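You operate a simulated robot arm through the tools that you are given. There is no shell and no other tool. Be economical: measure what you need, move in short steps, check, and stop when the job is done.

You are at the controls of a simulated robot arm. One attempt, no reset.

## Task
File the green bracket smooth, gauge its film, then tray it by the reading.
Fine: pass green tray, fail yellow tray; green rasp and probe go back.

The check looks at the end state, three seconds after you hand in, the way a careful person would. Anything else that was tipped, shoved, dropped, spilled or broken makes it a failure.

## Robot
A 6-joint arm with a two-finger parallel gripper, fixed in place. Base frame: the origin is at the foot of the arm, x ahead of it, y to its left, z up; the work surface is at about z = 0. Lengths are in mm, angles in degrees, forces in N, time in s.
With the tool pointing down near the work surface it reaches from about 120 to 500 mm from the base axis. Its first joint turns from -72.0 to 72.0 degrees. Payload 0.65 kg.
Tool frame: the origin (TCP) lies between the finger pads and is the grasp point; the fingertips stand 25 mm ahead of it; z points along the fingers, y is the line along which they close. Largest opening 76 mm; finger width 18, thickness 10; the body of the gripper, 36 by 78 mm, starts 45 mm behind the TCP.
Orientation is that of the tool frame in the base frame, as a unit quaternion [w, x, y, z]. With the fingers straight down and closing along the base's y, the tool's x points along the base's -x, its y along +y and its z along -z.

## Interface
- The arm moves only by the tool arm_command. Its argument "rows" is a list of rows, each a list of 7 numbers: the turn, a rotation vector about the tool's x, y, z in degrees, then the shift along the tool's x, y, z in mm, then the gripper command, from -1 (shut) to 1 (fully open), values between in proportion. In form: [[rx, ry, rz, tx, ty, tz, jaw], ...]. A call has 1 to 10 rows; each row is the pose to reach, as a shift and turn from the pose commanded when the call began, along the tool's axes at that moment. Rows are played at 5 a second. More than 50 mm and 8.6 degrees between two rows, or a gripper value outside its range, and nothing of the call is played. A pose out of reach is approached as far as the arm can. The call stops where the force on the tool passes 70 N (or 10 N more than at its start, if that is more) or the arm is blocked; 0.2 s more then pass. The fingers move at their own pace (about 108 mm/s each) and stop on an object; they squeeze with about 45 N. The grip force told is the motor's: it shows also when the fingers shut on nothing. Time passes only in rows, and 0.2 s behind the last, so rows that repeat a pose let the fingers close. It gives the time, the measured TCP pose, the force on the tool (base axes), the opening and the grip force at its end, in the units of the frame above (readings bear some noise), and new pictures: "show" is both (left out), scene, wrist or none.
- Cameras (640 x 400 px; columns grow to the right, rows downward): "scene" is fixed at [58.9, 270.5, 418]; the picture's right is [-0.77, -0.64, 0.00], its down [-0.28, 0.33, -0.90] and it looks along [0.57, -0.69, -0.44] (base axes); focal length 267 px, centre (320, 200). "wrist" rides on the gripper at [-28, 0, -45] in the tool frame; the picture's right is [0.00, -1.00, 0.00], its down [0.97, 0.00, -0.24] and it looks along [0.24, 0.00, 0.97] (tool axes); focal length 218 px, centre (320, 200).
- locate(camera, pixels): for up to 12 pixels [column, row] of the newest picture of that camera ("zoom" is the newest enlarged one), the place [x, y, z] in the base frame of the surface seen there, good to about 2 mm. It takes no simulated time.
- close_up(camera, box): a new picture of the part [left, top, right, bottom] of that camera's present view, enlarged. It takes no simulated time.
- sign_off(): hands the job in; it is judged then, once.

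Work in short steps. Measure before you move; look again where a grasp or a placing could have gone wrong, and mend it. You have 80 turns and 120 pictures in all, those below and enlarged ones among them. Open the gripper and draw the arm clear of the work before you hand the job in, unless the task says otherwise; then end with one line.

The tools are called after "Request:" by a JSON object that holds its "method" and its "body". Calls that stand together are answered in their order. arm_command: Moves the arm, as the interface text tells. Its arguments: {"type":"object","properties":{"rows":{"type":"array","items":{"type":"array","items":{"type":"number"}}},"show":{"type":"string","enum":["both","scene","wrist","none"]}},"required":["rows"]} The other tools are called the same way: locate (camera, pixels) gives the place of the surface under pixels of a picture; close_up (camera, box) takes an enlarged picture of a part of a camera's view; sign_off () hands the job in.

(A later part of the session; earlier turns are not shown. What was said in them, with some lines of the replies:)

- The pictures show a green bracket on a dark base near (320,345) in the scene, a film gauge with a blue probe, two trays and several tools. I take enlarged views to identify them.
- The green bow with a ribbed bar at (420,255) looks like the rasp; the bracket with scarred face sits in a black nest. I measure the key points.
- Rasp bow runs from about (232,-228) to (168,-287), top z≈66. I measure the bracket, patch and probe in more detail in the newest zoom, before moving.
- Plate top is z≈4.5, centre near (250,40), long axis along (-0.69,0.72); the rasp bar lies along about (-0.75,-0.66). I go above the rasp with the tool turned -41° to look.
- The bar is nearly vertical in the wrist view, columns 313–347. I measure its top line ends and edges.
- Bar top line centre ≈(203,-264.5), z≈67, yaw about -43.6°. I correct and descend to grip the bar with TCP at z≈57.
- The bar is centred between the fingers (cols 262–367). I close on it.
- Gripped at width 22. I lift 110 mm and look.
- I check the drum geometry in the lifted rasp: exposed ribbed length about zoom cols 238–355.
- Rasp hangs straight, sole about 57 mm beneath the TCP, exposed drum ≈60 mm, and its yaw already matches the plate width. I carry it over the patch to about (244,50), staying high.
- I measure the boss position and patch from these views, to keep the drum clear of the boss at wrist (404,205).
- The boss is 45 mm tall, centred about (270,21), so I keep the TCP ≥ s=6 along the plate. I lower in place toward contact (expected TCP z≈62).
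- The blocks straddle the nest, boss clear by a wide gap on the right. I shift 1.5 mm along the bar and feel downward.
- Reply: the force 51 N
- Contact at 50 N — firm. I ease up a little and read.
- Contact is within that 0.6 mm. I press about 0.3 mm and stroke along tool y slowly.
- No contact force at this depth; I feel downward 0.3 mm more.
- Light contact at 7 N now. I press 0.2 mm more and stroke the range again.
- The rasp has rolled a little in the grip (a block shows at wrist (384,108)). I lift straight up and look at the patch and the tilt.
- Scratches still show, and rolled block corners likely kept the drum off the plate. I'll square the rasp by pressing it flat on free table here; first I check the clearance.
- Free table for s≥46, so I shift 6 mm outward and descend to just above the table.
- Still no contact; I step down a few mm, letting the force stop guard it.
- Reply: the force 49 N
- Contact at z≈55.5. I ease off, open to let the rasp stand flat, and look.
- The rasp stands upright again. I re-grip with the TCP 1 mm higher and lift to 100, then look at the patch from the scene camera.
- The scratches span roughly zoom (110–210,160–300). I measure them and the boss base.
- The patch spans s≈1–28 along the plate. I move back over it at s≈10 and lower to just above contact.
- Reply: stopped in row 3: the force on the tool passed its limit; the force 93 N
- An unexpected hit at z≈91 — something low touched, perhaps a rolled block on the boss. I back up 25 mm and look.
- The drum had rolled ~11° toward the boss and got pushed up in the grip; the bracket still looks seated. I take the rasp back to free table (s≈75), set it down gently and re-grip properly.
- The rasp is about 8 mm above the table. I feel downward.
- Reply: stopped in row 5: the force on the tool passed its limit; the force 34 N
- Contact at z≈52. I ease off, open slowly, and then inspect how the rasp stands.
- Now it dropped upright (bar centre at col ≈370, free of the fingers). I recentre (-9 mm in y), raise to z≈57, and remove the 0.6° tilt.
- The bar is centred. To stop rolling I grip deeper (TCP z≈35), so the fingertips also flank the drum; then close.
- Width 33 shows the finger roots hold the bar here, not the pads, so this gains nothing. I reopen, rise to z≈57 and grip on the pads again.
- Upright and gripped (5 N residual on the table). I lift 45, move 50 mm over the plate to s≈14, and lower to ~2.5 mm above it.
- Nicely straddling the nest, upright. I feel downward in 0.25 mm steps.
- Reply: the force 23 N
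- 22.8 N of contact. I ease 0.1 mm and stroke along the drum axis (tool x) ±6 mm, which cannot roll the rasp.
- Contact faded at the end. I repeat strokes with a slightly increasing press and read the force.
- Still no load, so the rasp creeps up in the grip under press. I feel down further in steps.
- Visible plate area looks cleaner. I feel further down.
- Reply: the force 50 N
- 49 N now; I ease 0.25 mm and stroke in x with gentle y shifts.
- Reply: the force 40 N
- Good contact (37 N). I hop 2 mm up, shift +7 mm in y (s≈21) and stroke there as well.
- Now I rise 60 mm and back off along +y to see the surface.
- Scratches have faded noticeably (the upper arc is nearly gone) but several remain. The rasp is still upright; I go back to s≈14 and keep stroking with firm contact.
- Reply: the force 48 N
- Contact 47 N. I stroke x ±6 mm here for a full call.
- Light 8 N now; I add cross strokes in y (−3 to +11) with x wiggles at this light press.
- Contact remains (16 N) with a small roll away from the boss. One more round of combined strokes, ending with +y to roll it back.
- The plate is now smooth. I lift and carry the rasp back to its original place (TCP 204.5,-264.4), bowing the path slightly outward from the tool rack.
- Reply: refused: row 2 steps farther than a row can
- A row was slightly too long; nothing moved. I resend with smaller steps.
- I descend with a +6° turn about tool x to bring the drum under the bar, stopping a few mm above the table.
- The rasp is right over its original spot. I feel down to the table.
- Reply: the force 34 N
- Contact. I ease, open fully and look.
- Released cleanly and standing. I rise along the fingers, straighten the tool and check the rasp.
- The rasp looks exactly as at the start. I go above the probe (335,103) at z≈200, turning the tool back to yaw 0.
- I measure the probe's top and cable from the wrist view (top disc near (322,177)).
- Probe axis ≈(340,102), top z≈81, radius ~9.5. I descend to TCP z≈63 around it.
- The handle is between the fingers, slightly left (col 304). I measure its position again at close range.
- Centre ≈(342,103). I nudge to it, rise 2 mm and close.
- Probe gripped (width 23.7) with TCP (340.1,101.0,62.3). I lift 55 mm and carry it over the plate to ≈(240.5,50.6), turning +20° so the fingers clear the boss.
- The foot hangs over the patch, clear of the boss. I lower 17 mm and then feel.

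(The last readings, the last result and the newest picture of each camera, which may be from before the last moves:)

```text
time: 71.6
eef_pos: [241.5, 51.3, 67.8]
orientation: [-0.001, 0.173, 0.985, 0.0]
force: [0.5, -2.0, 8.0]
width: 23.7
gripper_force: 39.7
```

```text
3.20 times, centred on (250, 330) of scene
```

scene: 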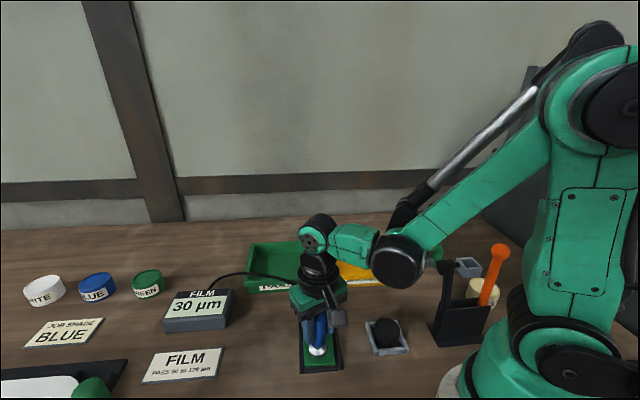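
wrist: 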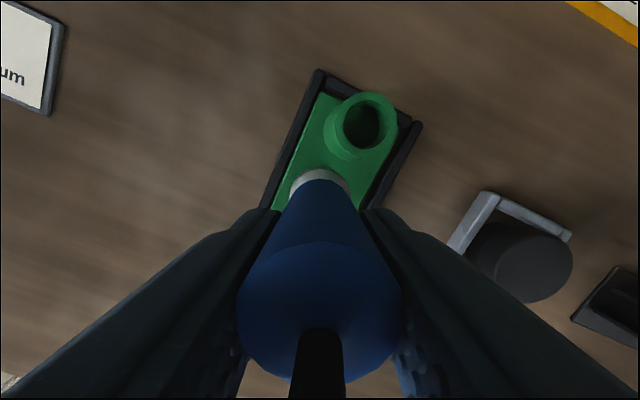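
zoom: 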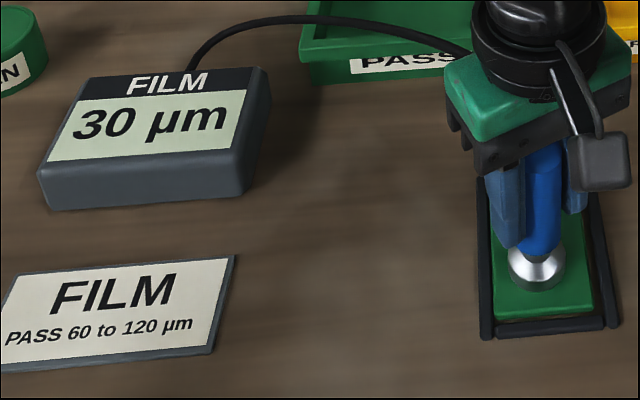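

The gauge shows 30 µm on first contact. I hold with slightly more press to be sure the reading is settled.

Request:
{"method": "arm_command", "body": {"rows": [[0, 0, 0, 0, 0, 0.1, -1], [0, 0, 0, 0, 0, 0.1, -1], [0, 0, 0, 0, 0, 0.1, -1], [0, 0, 0, 0, 0, 0.1, -1], [0, 0, 0, 0, 0, 0.1, -1], [0, 0, 0, 0, 0, 0.1, -1], [0, 0, 0, 0, 0, 0.1, -1], [0, 0, 0, 0, 0, 0.1, -1]], "show": "none"}}

Request:
{"method": "close_up", "body": {"camera": "scene", "box": [150, 270, 350, 390]}}

```text
time: 73.4
eef_pos: [240.6, 52.7, 68.0]
orientation: [0.0, 0.175, 0.985, 0.0]
force: [0.5, 0.9, 3.7]
width: 23.3
gripper_force: 39.9
```

```text
3.20 times, centred on (250, 330) of scene
```

zoom: 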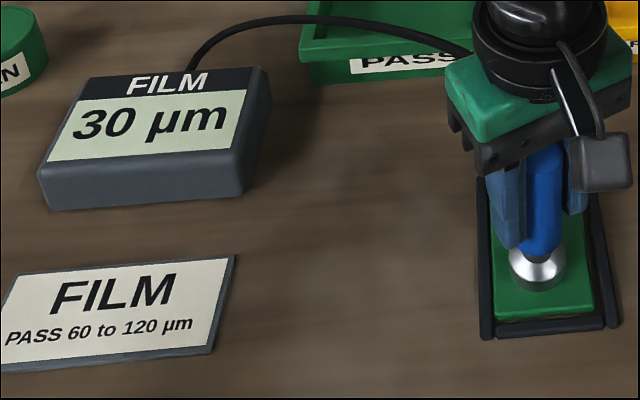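

Steady 30 µm: below 60, so it fails → yellow tray. I return the probe by the reverse path, stopping 3 mm above the table.

Request:
{"method": "arm_command", "body": {"rows": [[0, 0, 0, 0, 0, -20, -1], [0, 0, 0, 0, 0, -55, -1], [0, 0, -7, -25, 27, -55, -1], [0, 0, -14, -51, 54, -55, -1], [0, 0, -20, -76.3, 81.4, -55, -1], [0, 0, -20, -76.3, 81.4, -55, -1], [0, 0, -20, -76.3, 81.4, -20, -1], [0, 0, -20, -76.3, 81.4, -2, -1], [0, 0, -20, -76.3, 81.4, 2.5, -1], [0, 0, -20, -76.3, 81.4, 2.5, -1]]}}

Request:
{"method": "close_up", "body": {"camera": "scene", "box": [190, 260, 290, 360]}}

```text
time: 75.6
eef_pos: [339.8, 101.3, 65.5]
orientation: [-0.001, 0.001, 1.0, 0.0]
force: [0.9, 0.0, -0.7]
width: 23.3
gripper_force: 40.0
```

scene: 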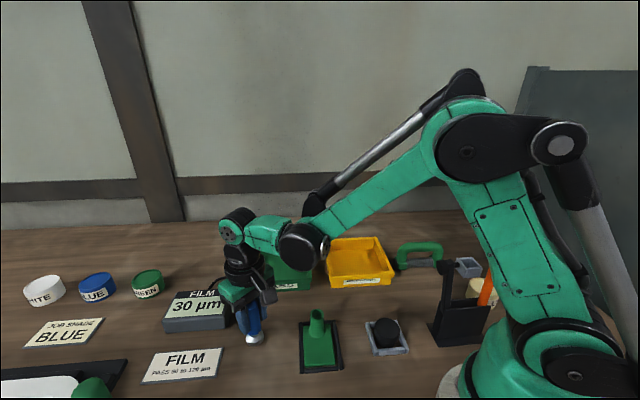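
wrist: 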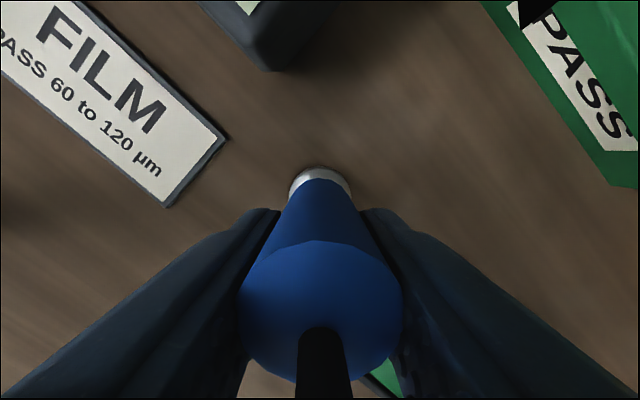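

```text
4.00 times, centred on (240, 310) of scene
```

zoom: 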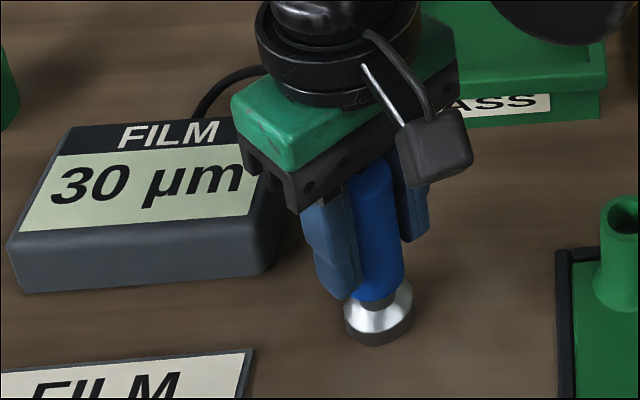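

The probe is over its spot and the gauge holds 30 µm. I lower to contact.

Request:
{"method": "arm_command", "body": {"rows": [[0, 0, 0, 0, 0, 1.5, -1], [0, 0, 0, 0, 0, 2.4, -1], [0, 0, 0, 0, 0, 2.9, -1], [0, 0, 0, 0, 0, 2.9, -1]], "show": "none"}}

```text
time: 76.6
eef_pos: [340.2, 102.2, 63.8]
orientation: [-0.001, 0.0, 1.0, 0.0]
force: [-0.3, -0.4, -0.8]
width: 23.7
gripper_force: 40.3
```

Request:
{"method": "arm_command", "body": {"rows": [[0, 0, 0, 0, 0, 0.4, -1], [0, 0, 0, 0, 0, 0.8, -1], [0, 0, 0, 0, 0, 0.8, -1]], "show": "none"}}

```text
time: 77.4
eef_pos: [340.6, 102.2, 63.1]
orientation: [0.001, 0.0, 1.0, 0.0]
force: [0.0, -0.8, -1.2]
width: 23.4
gripper_force: 40.1
```

No contact yet; a little further.

Request:
{"method": "arm_command", "body": {"rows": [[0, 0, 0, 0, 0, 0.4, -1], [0, 0, 0, 0, 0, 0.8, -1], [0, 0, 0, 0, 0, 0.8, -1]], "show": "none"}}

```text
time: 78.2
eef_pos: [340.3, 101.9, 61.8]
orientation: [-0.001, 0.0, 1.0, 0.0]
force: [-2.4, 2.1, 49.5]
width: 23.4
gripper_force: 39.5
```

Contact. I ease 0.4 mm, open slowly and rise to z≈200.

Request:
{"method": "arm_command", "body": {"rows": [[0, 0, 0, 0, 0, -0.4, -1], [0, 0, 0, 0, 0, -0.4, -0.2], [0, 0, 0, 0, 0, -0.4, 0.4], [0, 0, 0, 0, 0, -0.4, 1], [0, 0, 0, 0, 0, -0.4, 1], [0, 0, 0, 0, 0, -30, 1], [0, 0, 0, 0, 0, -70, 1], [0, 0, 0, 0, 0, -110, 1], [0, 0, 0, 0, 0, -140, 1], [0, 0, 0, 0, 0, -140, 1]]}}

Request:
{"method": "close_up", "body": {"camera": "scene", "box": [190, 240, 410, 390]}}

```text
time: 80.4
eef_pos: [340.7, 101.5, 202.7]
orientation: [0.0, 0.0, 1.0, -0.001]
force: [0.2, -0.9, 0.8]
width: 76.0
gripper_force: 0.2
```

scene: 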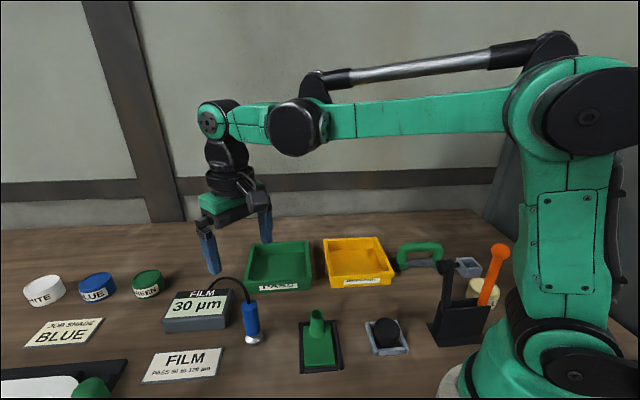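
wrist: 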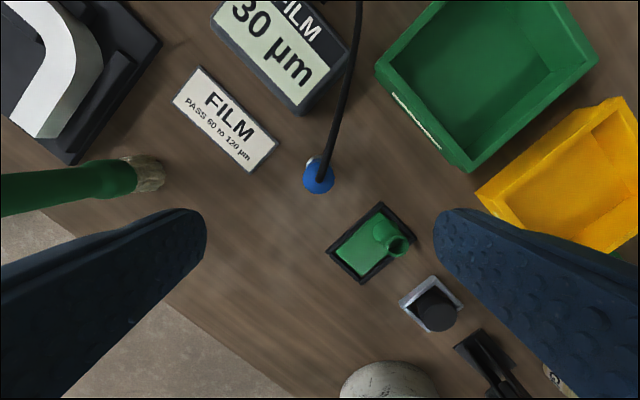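

```text
2.67 times, centred on (300, 315) of scene
```

zoom: 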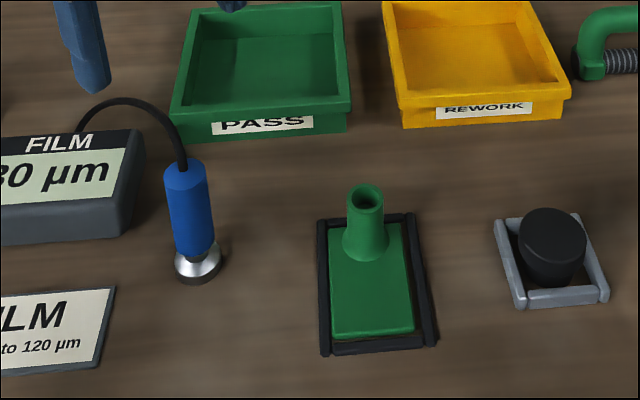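

The probe stands back in place. Next I measure the boss rim, and the yellow tray's corners and floor.

Request:
{"method": "locate", "body": {"camera": "wrist", "pixels": [[385, 246], [408, 243], [397, 256], [395, 233], [380, 225], [364, 270], [335, 252], [380, 210], [410, 240]]}}

Request:
{"method": "locate", "body": {"camera": "scene", "pixels": [[325, 240], [380, 238], [393, 281], [331, 287], [355, 262], [340, 250], [375, 275], [340, 272], [372, 248], [360, 281]]}}

Request:
{"method": "locate", "body": {"camera": "zoom", "pixels": [[367, 185], [367, 208], [352, 198], [383, 198], [367, 230], [367, 260]]}}

```text
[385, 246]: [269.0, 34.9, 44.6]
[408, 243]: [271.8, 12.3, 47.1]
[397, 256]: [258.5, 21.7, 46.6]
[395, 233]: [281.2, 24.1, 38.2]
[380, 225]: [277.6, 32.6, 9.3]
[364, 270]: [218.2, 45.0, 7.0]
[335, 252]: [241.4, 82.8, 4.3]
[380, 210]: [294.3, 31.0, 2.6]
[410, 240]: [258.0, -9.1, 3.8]
```

```text
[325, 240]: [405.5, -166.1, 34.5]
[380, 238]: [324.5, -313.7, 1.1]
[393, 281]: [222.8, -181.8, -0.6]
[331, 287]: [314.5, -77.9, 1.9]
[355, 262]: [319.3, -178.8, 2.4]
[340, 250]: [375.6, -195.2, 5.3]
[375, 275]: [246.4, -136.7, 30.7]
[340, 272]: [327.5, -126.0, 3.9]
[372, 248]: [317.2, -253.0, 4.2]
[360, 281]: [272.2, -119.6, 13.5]
```

```text
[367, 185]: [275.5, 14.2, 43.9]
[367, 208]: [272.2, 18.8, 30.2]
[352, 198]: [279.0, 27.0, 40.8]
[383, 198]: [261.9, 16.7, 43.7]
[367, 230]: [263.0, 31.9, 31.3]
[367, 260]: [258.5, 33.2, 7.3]
```

Boss axis ≈(269.5,22.8), top z≈45. I move above it with the tool at yaw -44° so the fingers close along the plate's length, half opened.

Request:
{"method": "arm_command", "body": {"rows": [[0, 0, -7.5, 12, -13, 0, 0.2], [0, 0, -15, 24, -26, 5, 0.2], [0, 0, -22.5, 36, -39, 25, 0.2], [0, 0, -30, 48, -52, 50, 0.2], [0, 0, -37.5, 60, -65, 75, 0.2], [0, 0, -44, 71.2, -78.7, 92.7, 0.2], [0, 0, -44, 71.2, -78.7, 92.7, 0.2]]}}

Request:
{"method": "close_up", "body": {"camera": "wrist", "box": [220, 120, 420, 280]}}

```text
time: 82.0
eef_pos: [271.7, 22.0, 107.3]
orientation: [0.0, -0.375, 0.927, 0.0]
force: [0.0, -0.2, -0.1]
width: 45.6
gripper_force: 0.0
```

scene: 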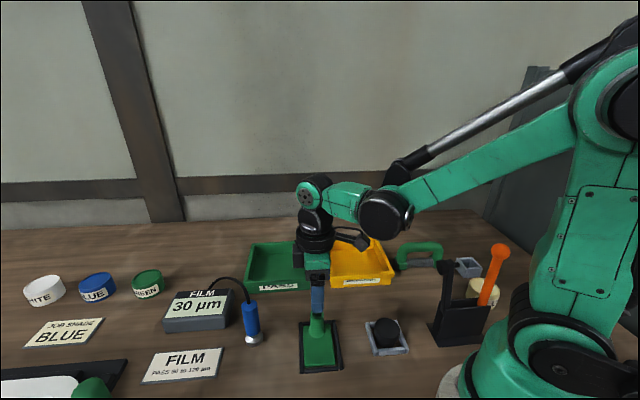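
wrist: 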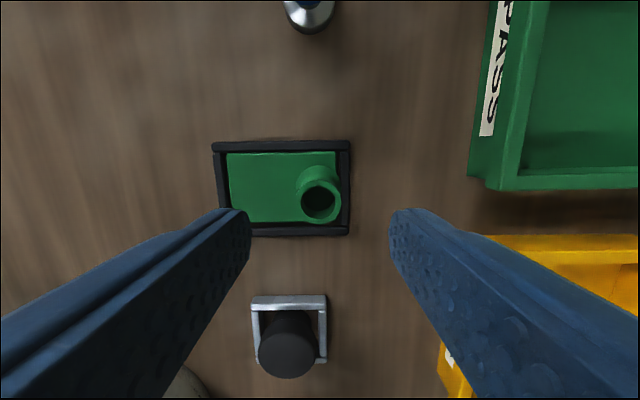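

```text
2.50 times, centred on (320, 200) of wrist
```

zoom: 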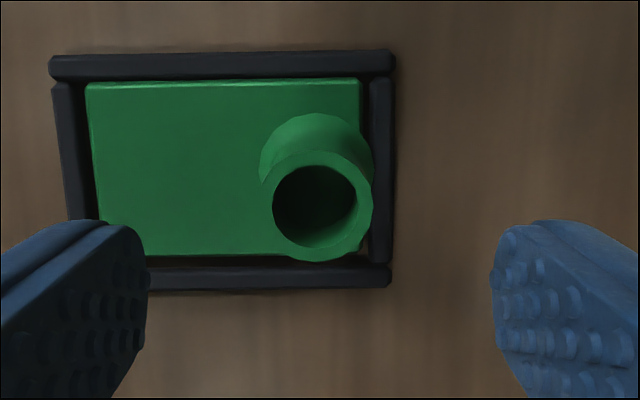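

The boss rim is centred at (319,200), right between the fingers. I descend to TCP z≈41 and look.

Request:
{"method": "arm_command", "body": {"rows": [[0, 0, 0, -1.5, 0, 25, 0.2], [0, 0, 0, -1.5, 0, 50, 0.2], [0, 0, 0, -1.5, 0, 67, 0.2], [0, 0, 0, -1.5, 0, 67, 0.2]]}}

Request:
{"method": "close_up", "body": {"camera": "scene", "box": [270, 280, 370, 380]}}

```text
time: 83.0
eef_pos: [271.4, 25.0, 41.0]
orientation: [0.0, -0.374, 0.927, 0.0]
force: [0.6, -0.1, 0.0]
width: 45.8
gripper_force: 0.1
```

scene: 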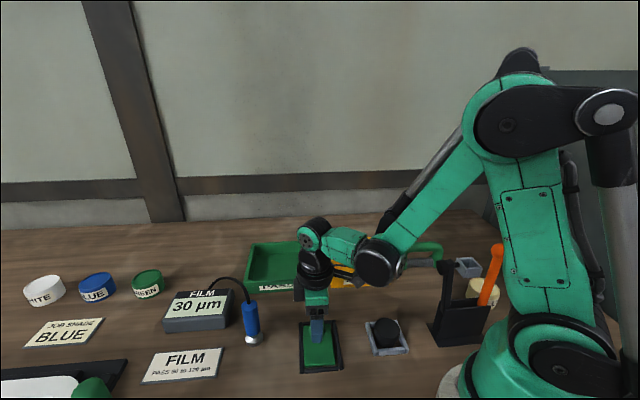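
wrist: 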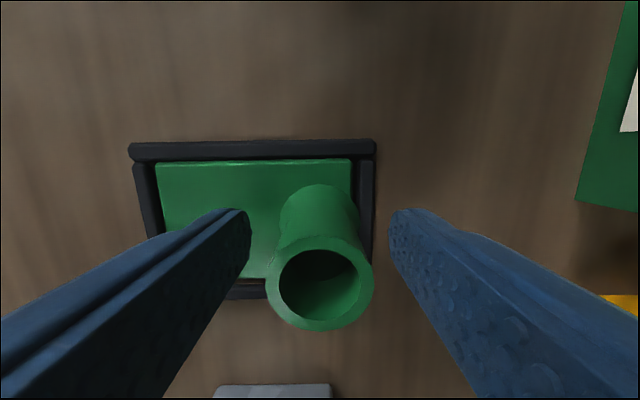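

```text
4.00 times, centred on (320, 330) of scene
```

zoom: 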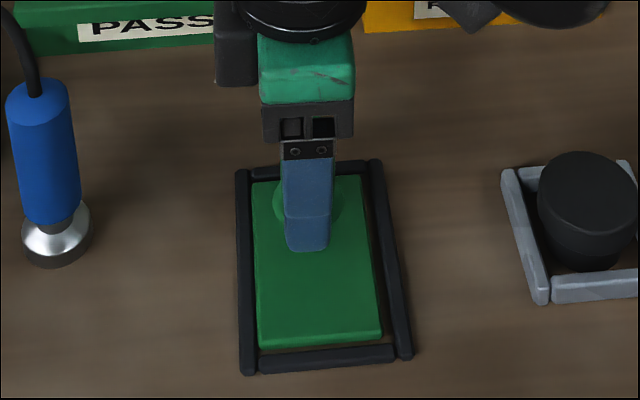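

Boss centred, fingertips clear of the plate. I close.

Request:
{"method": "arm_command", "body": {"rows": [[0, 0, 0, 0, 0, 0, -0.3], [0, 0, 0, 0, 0, 0, -1], [0, 0, 0, 0, 0, 0, -1], [0, 0, 0, 0, 0, 0, -1]], "show": "none"}}

```text
time: 84.0
eef_pos: [271.5, 23.8, 41.9]
orientation: [0.0, -0.375, 0.927, 0.0]
force: [1.1, -1.1, -0.8]
width: 23.0
gripper_force: 39.7
```

Gripped at width 23. I lift 90 mm and check how the bracket hangs.

Request:
{"method": "arm_command", "body": {"rows": [[0, 0, 0, 0, 0, -8, -1], [0, 0, 0, 0, 0, -30, -1], [0, 0, 0, 0, 0, -65, -1], [0, 0, 0, 0, 0, -100, -1], [0, 0, 0, 0, 0, -100, -1]]}}

Request:
{"method": "close_up", "body": {"camera": "scene", "box": [270, 240, 390, 380]}}

```text
time: 85.2
eef_pos: [269.9, 23.0, 141.8]
orientation: [0.0, -0.374, 0.927, 0.0]
force: [-0.2, 0.4, -0.9]
width: 22.9
gripper_force: 39.4
```

scene: 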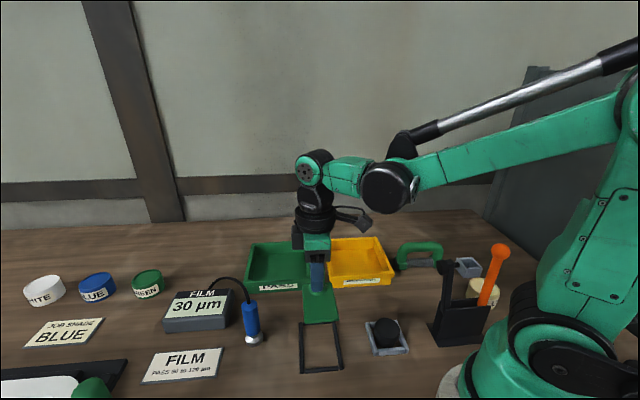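
wrist: 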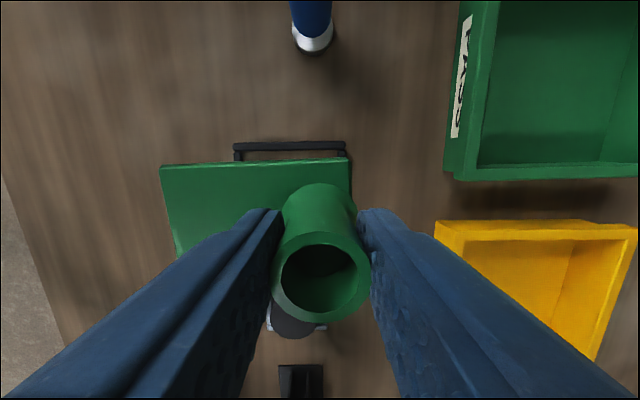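

```text
2.86 times, centred on (330, 310) of scene
```

zoom: 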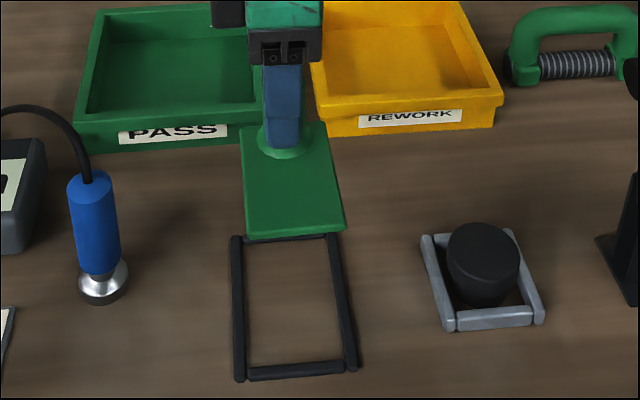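

Held level; the nest stayed put. I carry it over the yellow tray at this height and look.

Request:
{"method": "arm_command", "body": {"rows": [[0, 0, 0, 20, -38, 0, -1], [0, 0, 0, 40, -76, 0, -1], [0, 0, 0, 60, -115, 0, -1], [0, 0, 0, 80, -153, 0, -1], [0, 0, 0, 100, -191, 0, -1], [0, 0, 0, 100, -191, 0, -1]]}}

Request:
{"method": "close_up", "body": {"camera": "scene", "box": [290, 170, 430, 310]}}

```text
time: 86.6
eef_pos: [331.1, -183.6, 140.3]
orientation: [0.0, -0.376, 0.927, 0.0]
force: [0.8, -0.1, -1.2]
width: 22.8
gripper_force: 38.9
```

scene: 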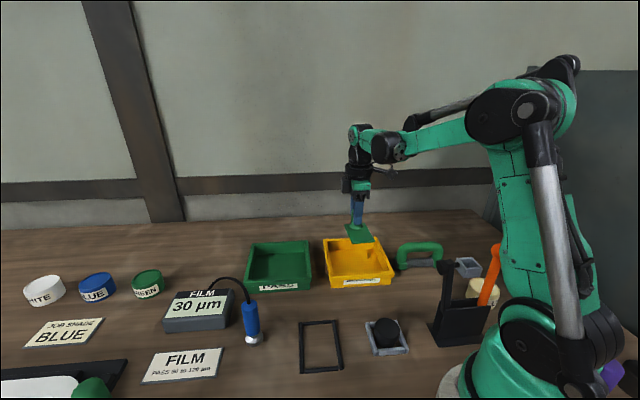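
wrist: 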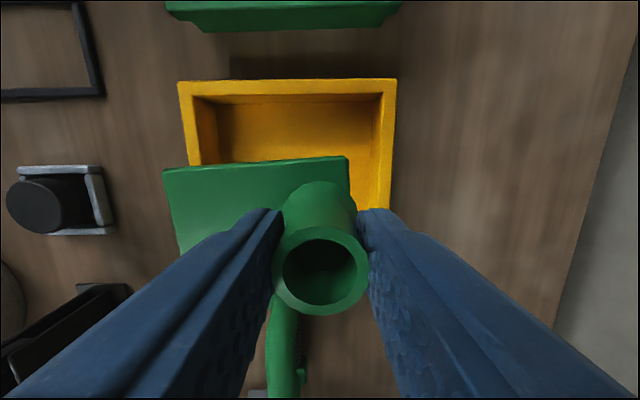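

```text
2.86 times, centred on (360, 240) of scene
```

zoom: 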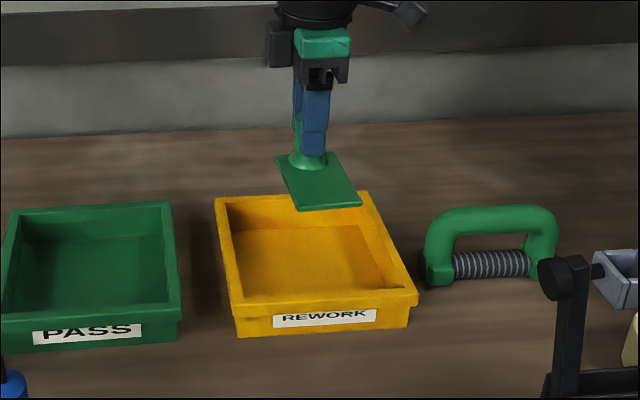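

I measure the tray rim corners in both views to centre the bracket.

Request:
{"method": "locate", "body": {"camera": "wrist", "pixels": [[182, 86], [393, 84], [210, 101], [375, 98], [385, 200], [200, 160], [250, 125], [340, 130]]}}

Request:
{"method": "locate", "body": {"camera": "zoom", "pixels": [[222, 202], [362, 197], [408, 297], [240, 306], [225, 250], [388, 245], [250, 296], [380, 285], [320, 265], [240, 290], [395, 289]]}}

```text
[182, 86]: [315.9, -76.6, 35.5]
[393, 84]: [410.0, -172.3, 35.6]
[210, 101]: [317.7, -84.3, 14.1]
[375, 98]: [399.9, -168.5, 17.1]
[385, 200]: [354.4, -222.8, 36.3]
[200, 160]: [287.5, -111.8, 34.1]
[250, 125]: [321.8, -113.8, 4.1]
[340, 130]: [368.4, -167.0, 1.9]
```

```text
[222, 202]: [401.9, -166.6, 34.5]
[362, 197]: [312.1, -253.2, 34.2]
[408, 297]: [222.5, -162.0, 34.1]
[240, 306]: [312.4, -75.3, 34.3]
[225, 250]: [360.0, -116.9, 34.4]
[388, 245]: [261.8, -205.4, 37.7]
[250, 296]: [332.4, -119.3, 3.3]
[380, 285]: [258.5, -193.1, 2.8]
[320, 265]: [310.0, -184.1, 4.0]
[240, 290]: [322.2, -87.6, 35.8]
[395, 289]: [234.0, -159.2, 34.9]
```

Tray centre ≈(314,-165), inner half ≈55 mm. I shift +5 mm in y and lower to just above the floor.

Request:
{"method": "arm_command", "body": {"rows": [[0, 0, 0, 0, 5, 20, -1], [0, 0, 0, 0, 5, 50, -1], [0, 0, 0, 0, 5, 75, -1], [0, 0, 0, 0, 5, 88, -1], [0, 0, 0, 0, 5, 92, -1], [0, 0, 0, 0, 5, 92, -1]]}}

Request:
{"method": "close_up", "body": {"camera": "scene", "box": [290, 190, 430, 310]}}

```text
time: 88.0
eef_pos: [328.2, -180.3, 49.1]
orientation: [0.0, -0.375, 0.927, 0.001]
force: [1.8, -2.2, 28.2]
width: 22.8
gripper_force: 39.4
```

scene: 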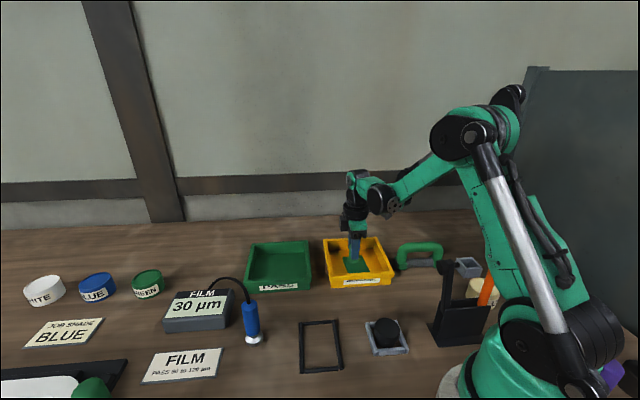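
wrist: 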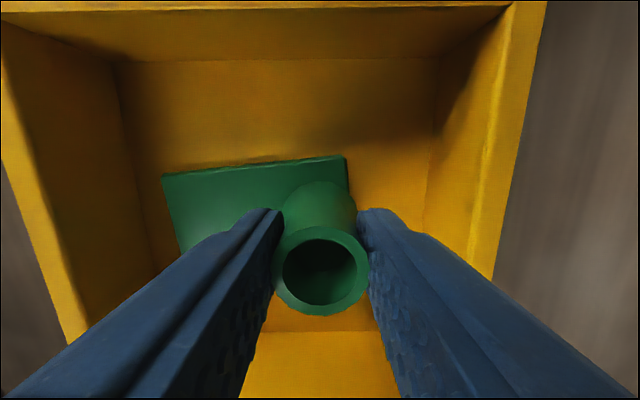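

```text
3.33 times, centred on (360, 250) of scene
```

zoom: 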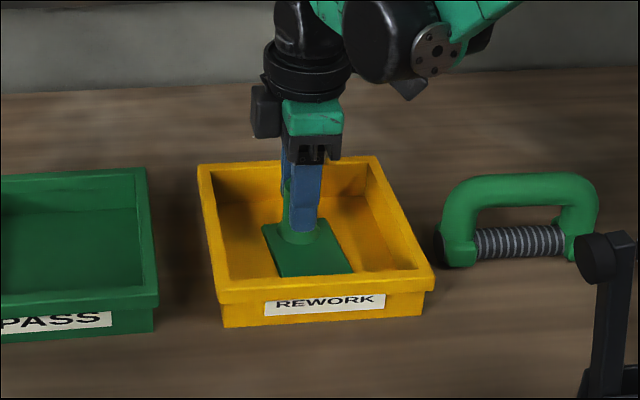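

The bracket rests on the tray floor (28 N), well inside. I ease 0.2 mm, open to about 36 mm, then rise.

Request:
{"method": "arm_command", "body": {"rows": [[0, 0, 0, 0, 0, -0.2, -1], [0, 0, 0, 0, 0, -0.2, -0.3], [0, 0, 0, 0, 0, -0.2, -0.05], [0, 0, 0, 0, 0, -0.2, -0.05], [0, 0, 0, 0, 0, -15, -0.05], [0, 0, 0, 0, 0, -40, -0.05], [0, 0, 0, 0, 0, -80, -0.05], [0, 0, 0, 0, 0, -120, 0.5], [0, 0, 0, 0, 0, -160, 1], [0, 0, 0, 0, 0, -160, 1]]}}

Request:
{"method": "close_up", "body": {"camera": "scene", "box": [290, 190, 490, 330]}}

```text
time: 90.2
eef_pos: [326.6, -179.0, 208.3]
orientation: [0.0, -0.375, 0.927, 0.0]
force: [0.0, 0.2, 0.7]
width: 75.9
gripper_force: 0.0
```

scene: 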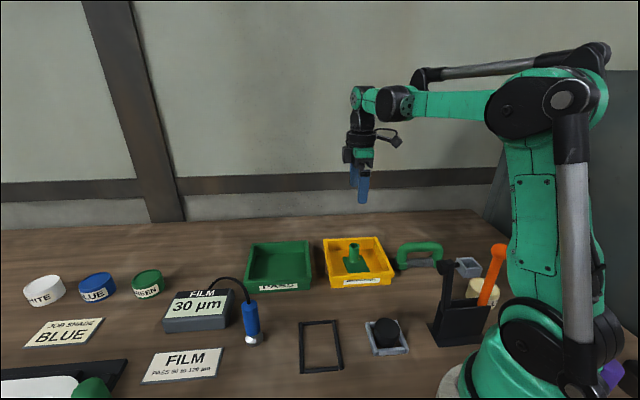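
wrist: 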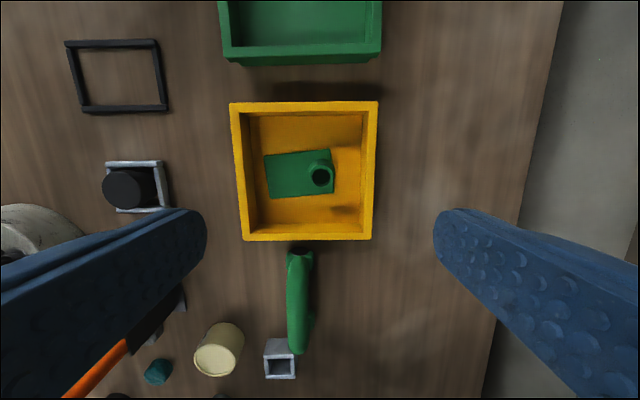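

```text
refused: no pictures are left
```

The bracket lies flat in the yellow tray, and the rasp and probe stand where they started. The gripper is open and clear, so I hand in.

Request:
{"method": "sign_off", "body": {}}

```text
The job is handed in.
```

I filed the green bracket smooth and gauged its film at a steady 30 µm. That is below the 60–120 µm pass band, so I put it in the yellow tray; the green rasp and probe are back in their places.
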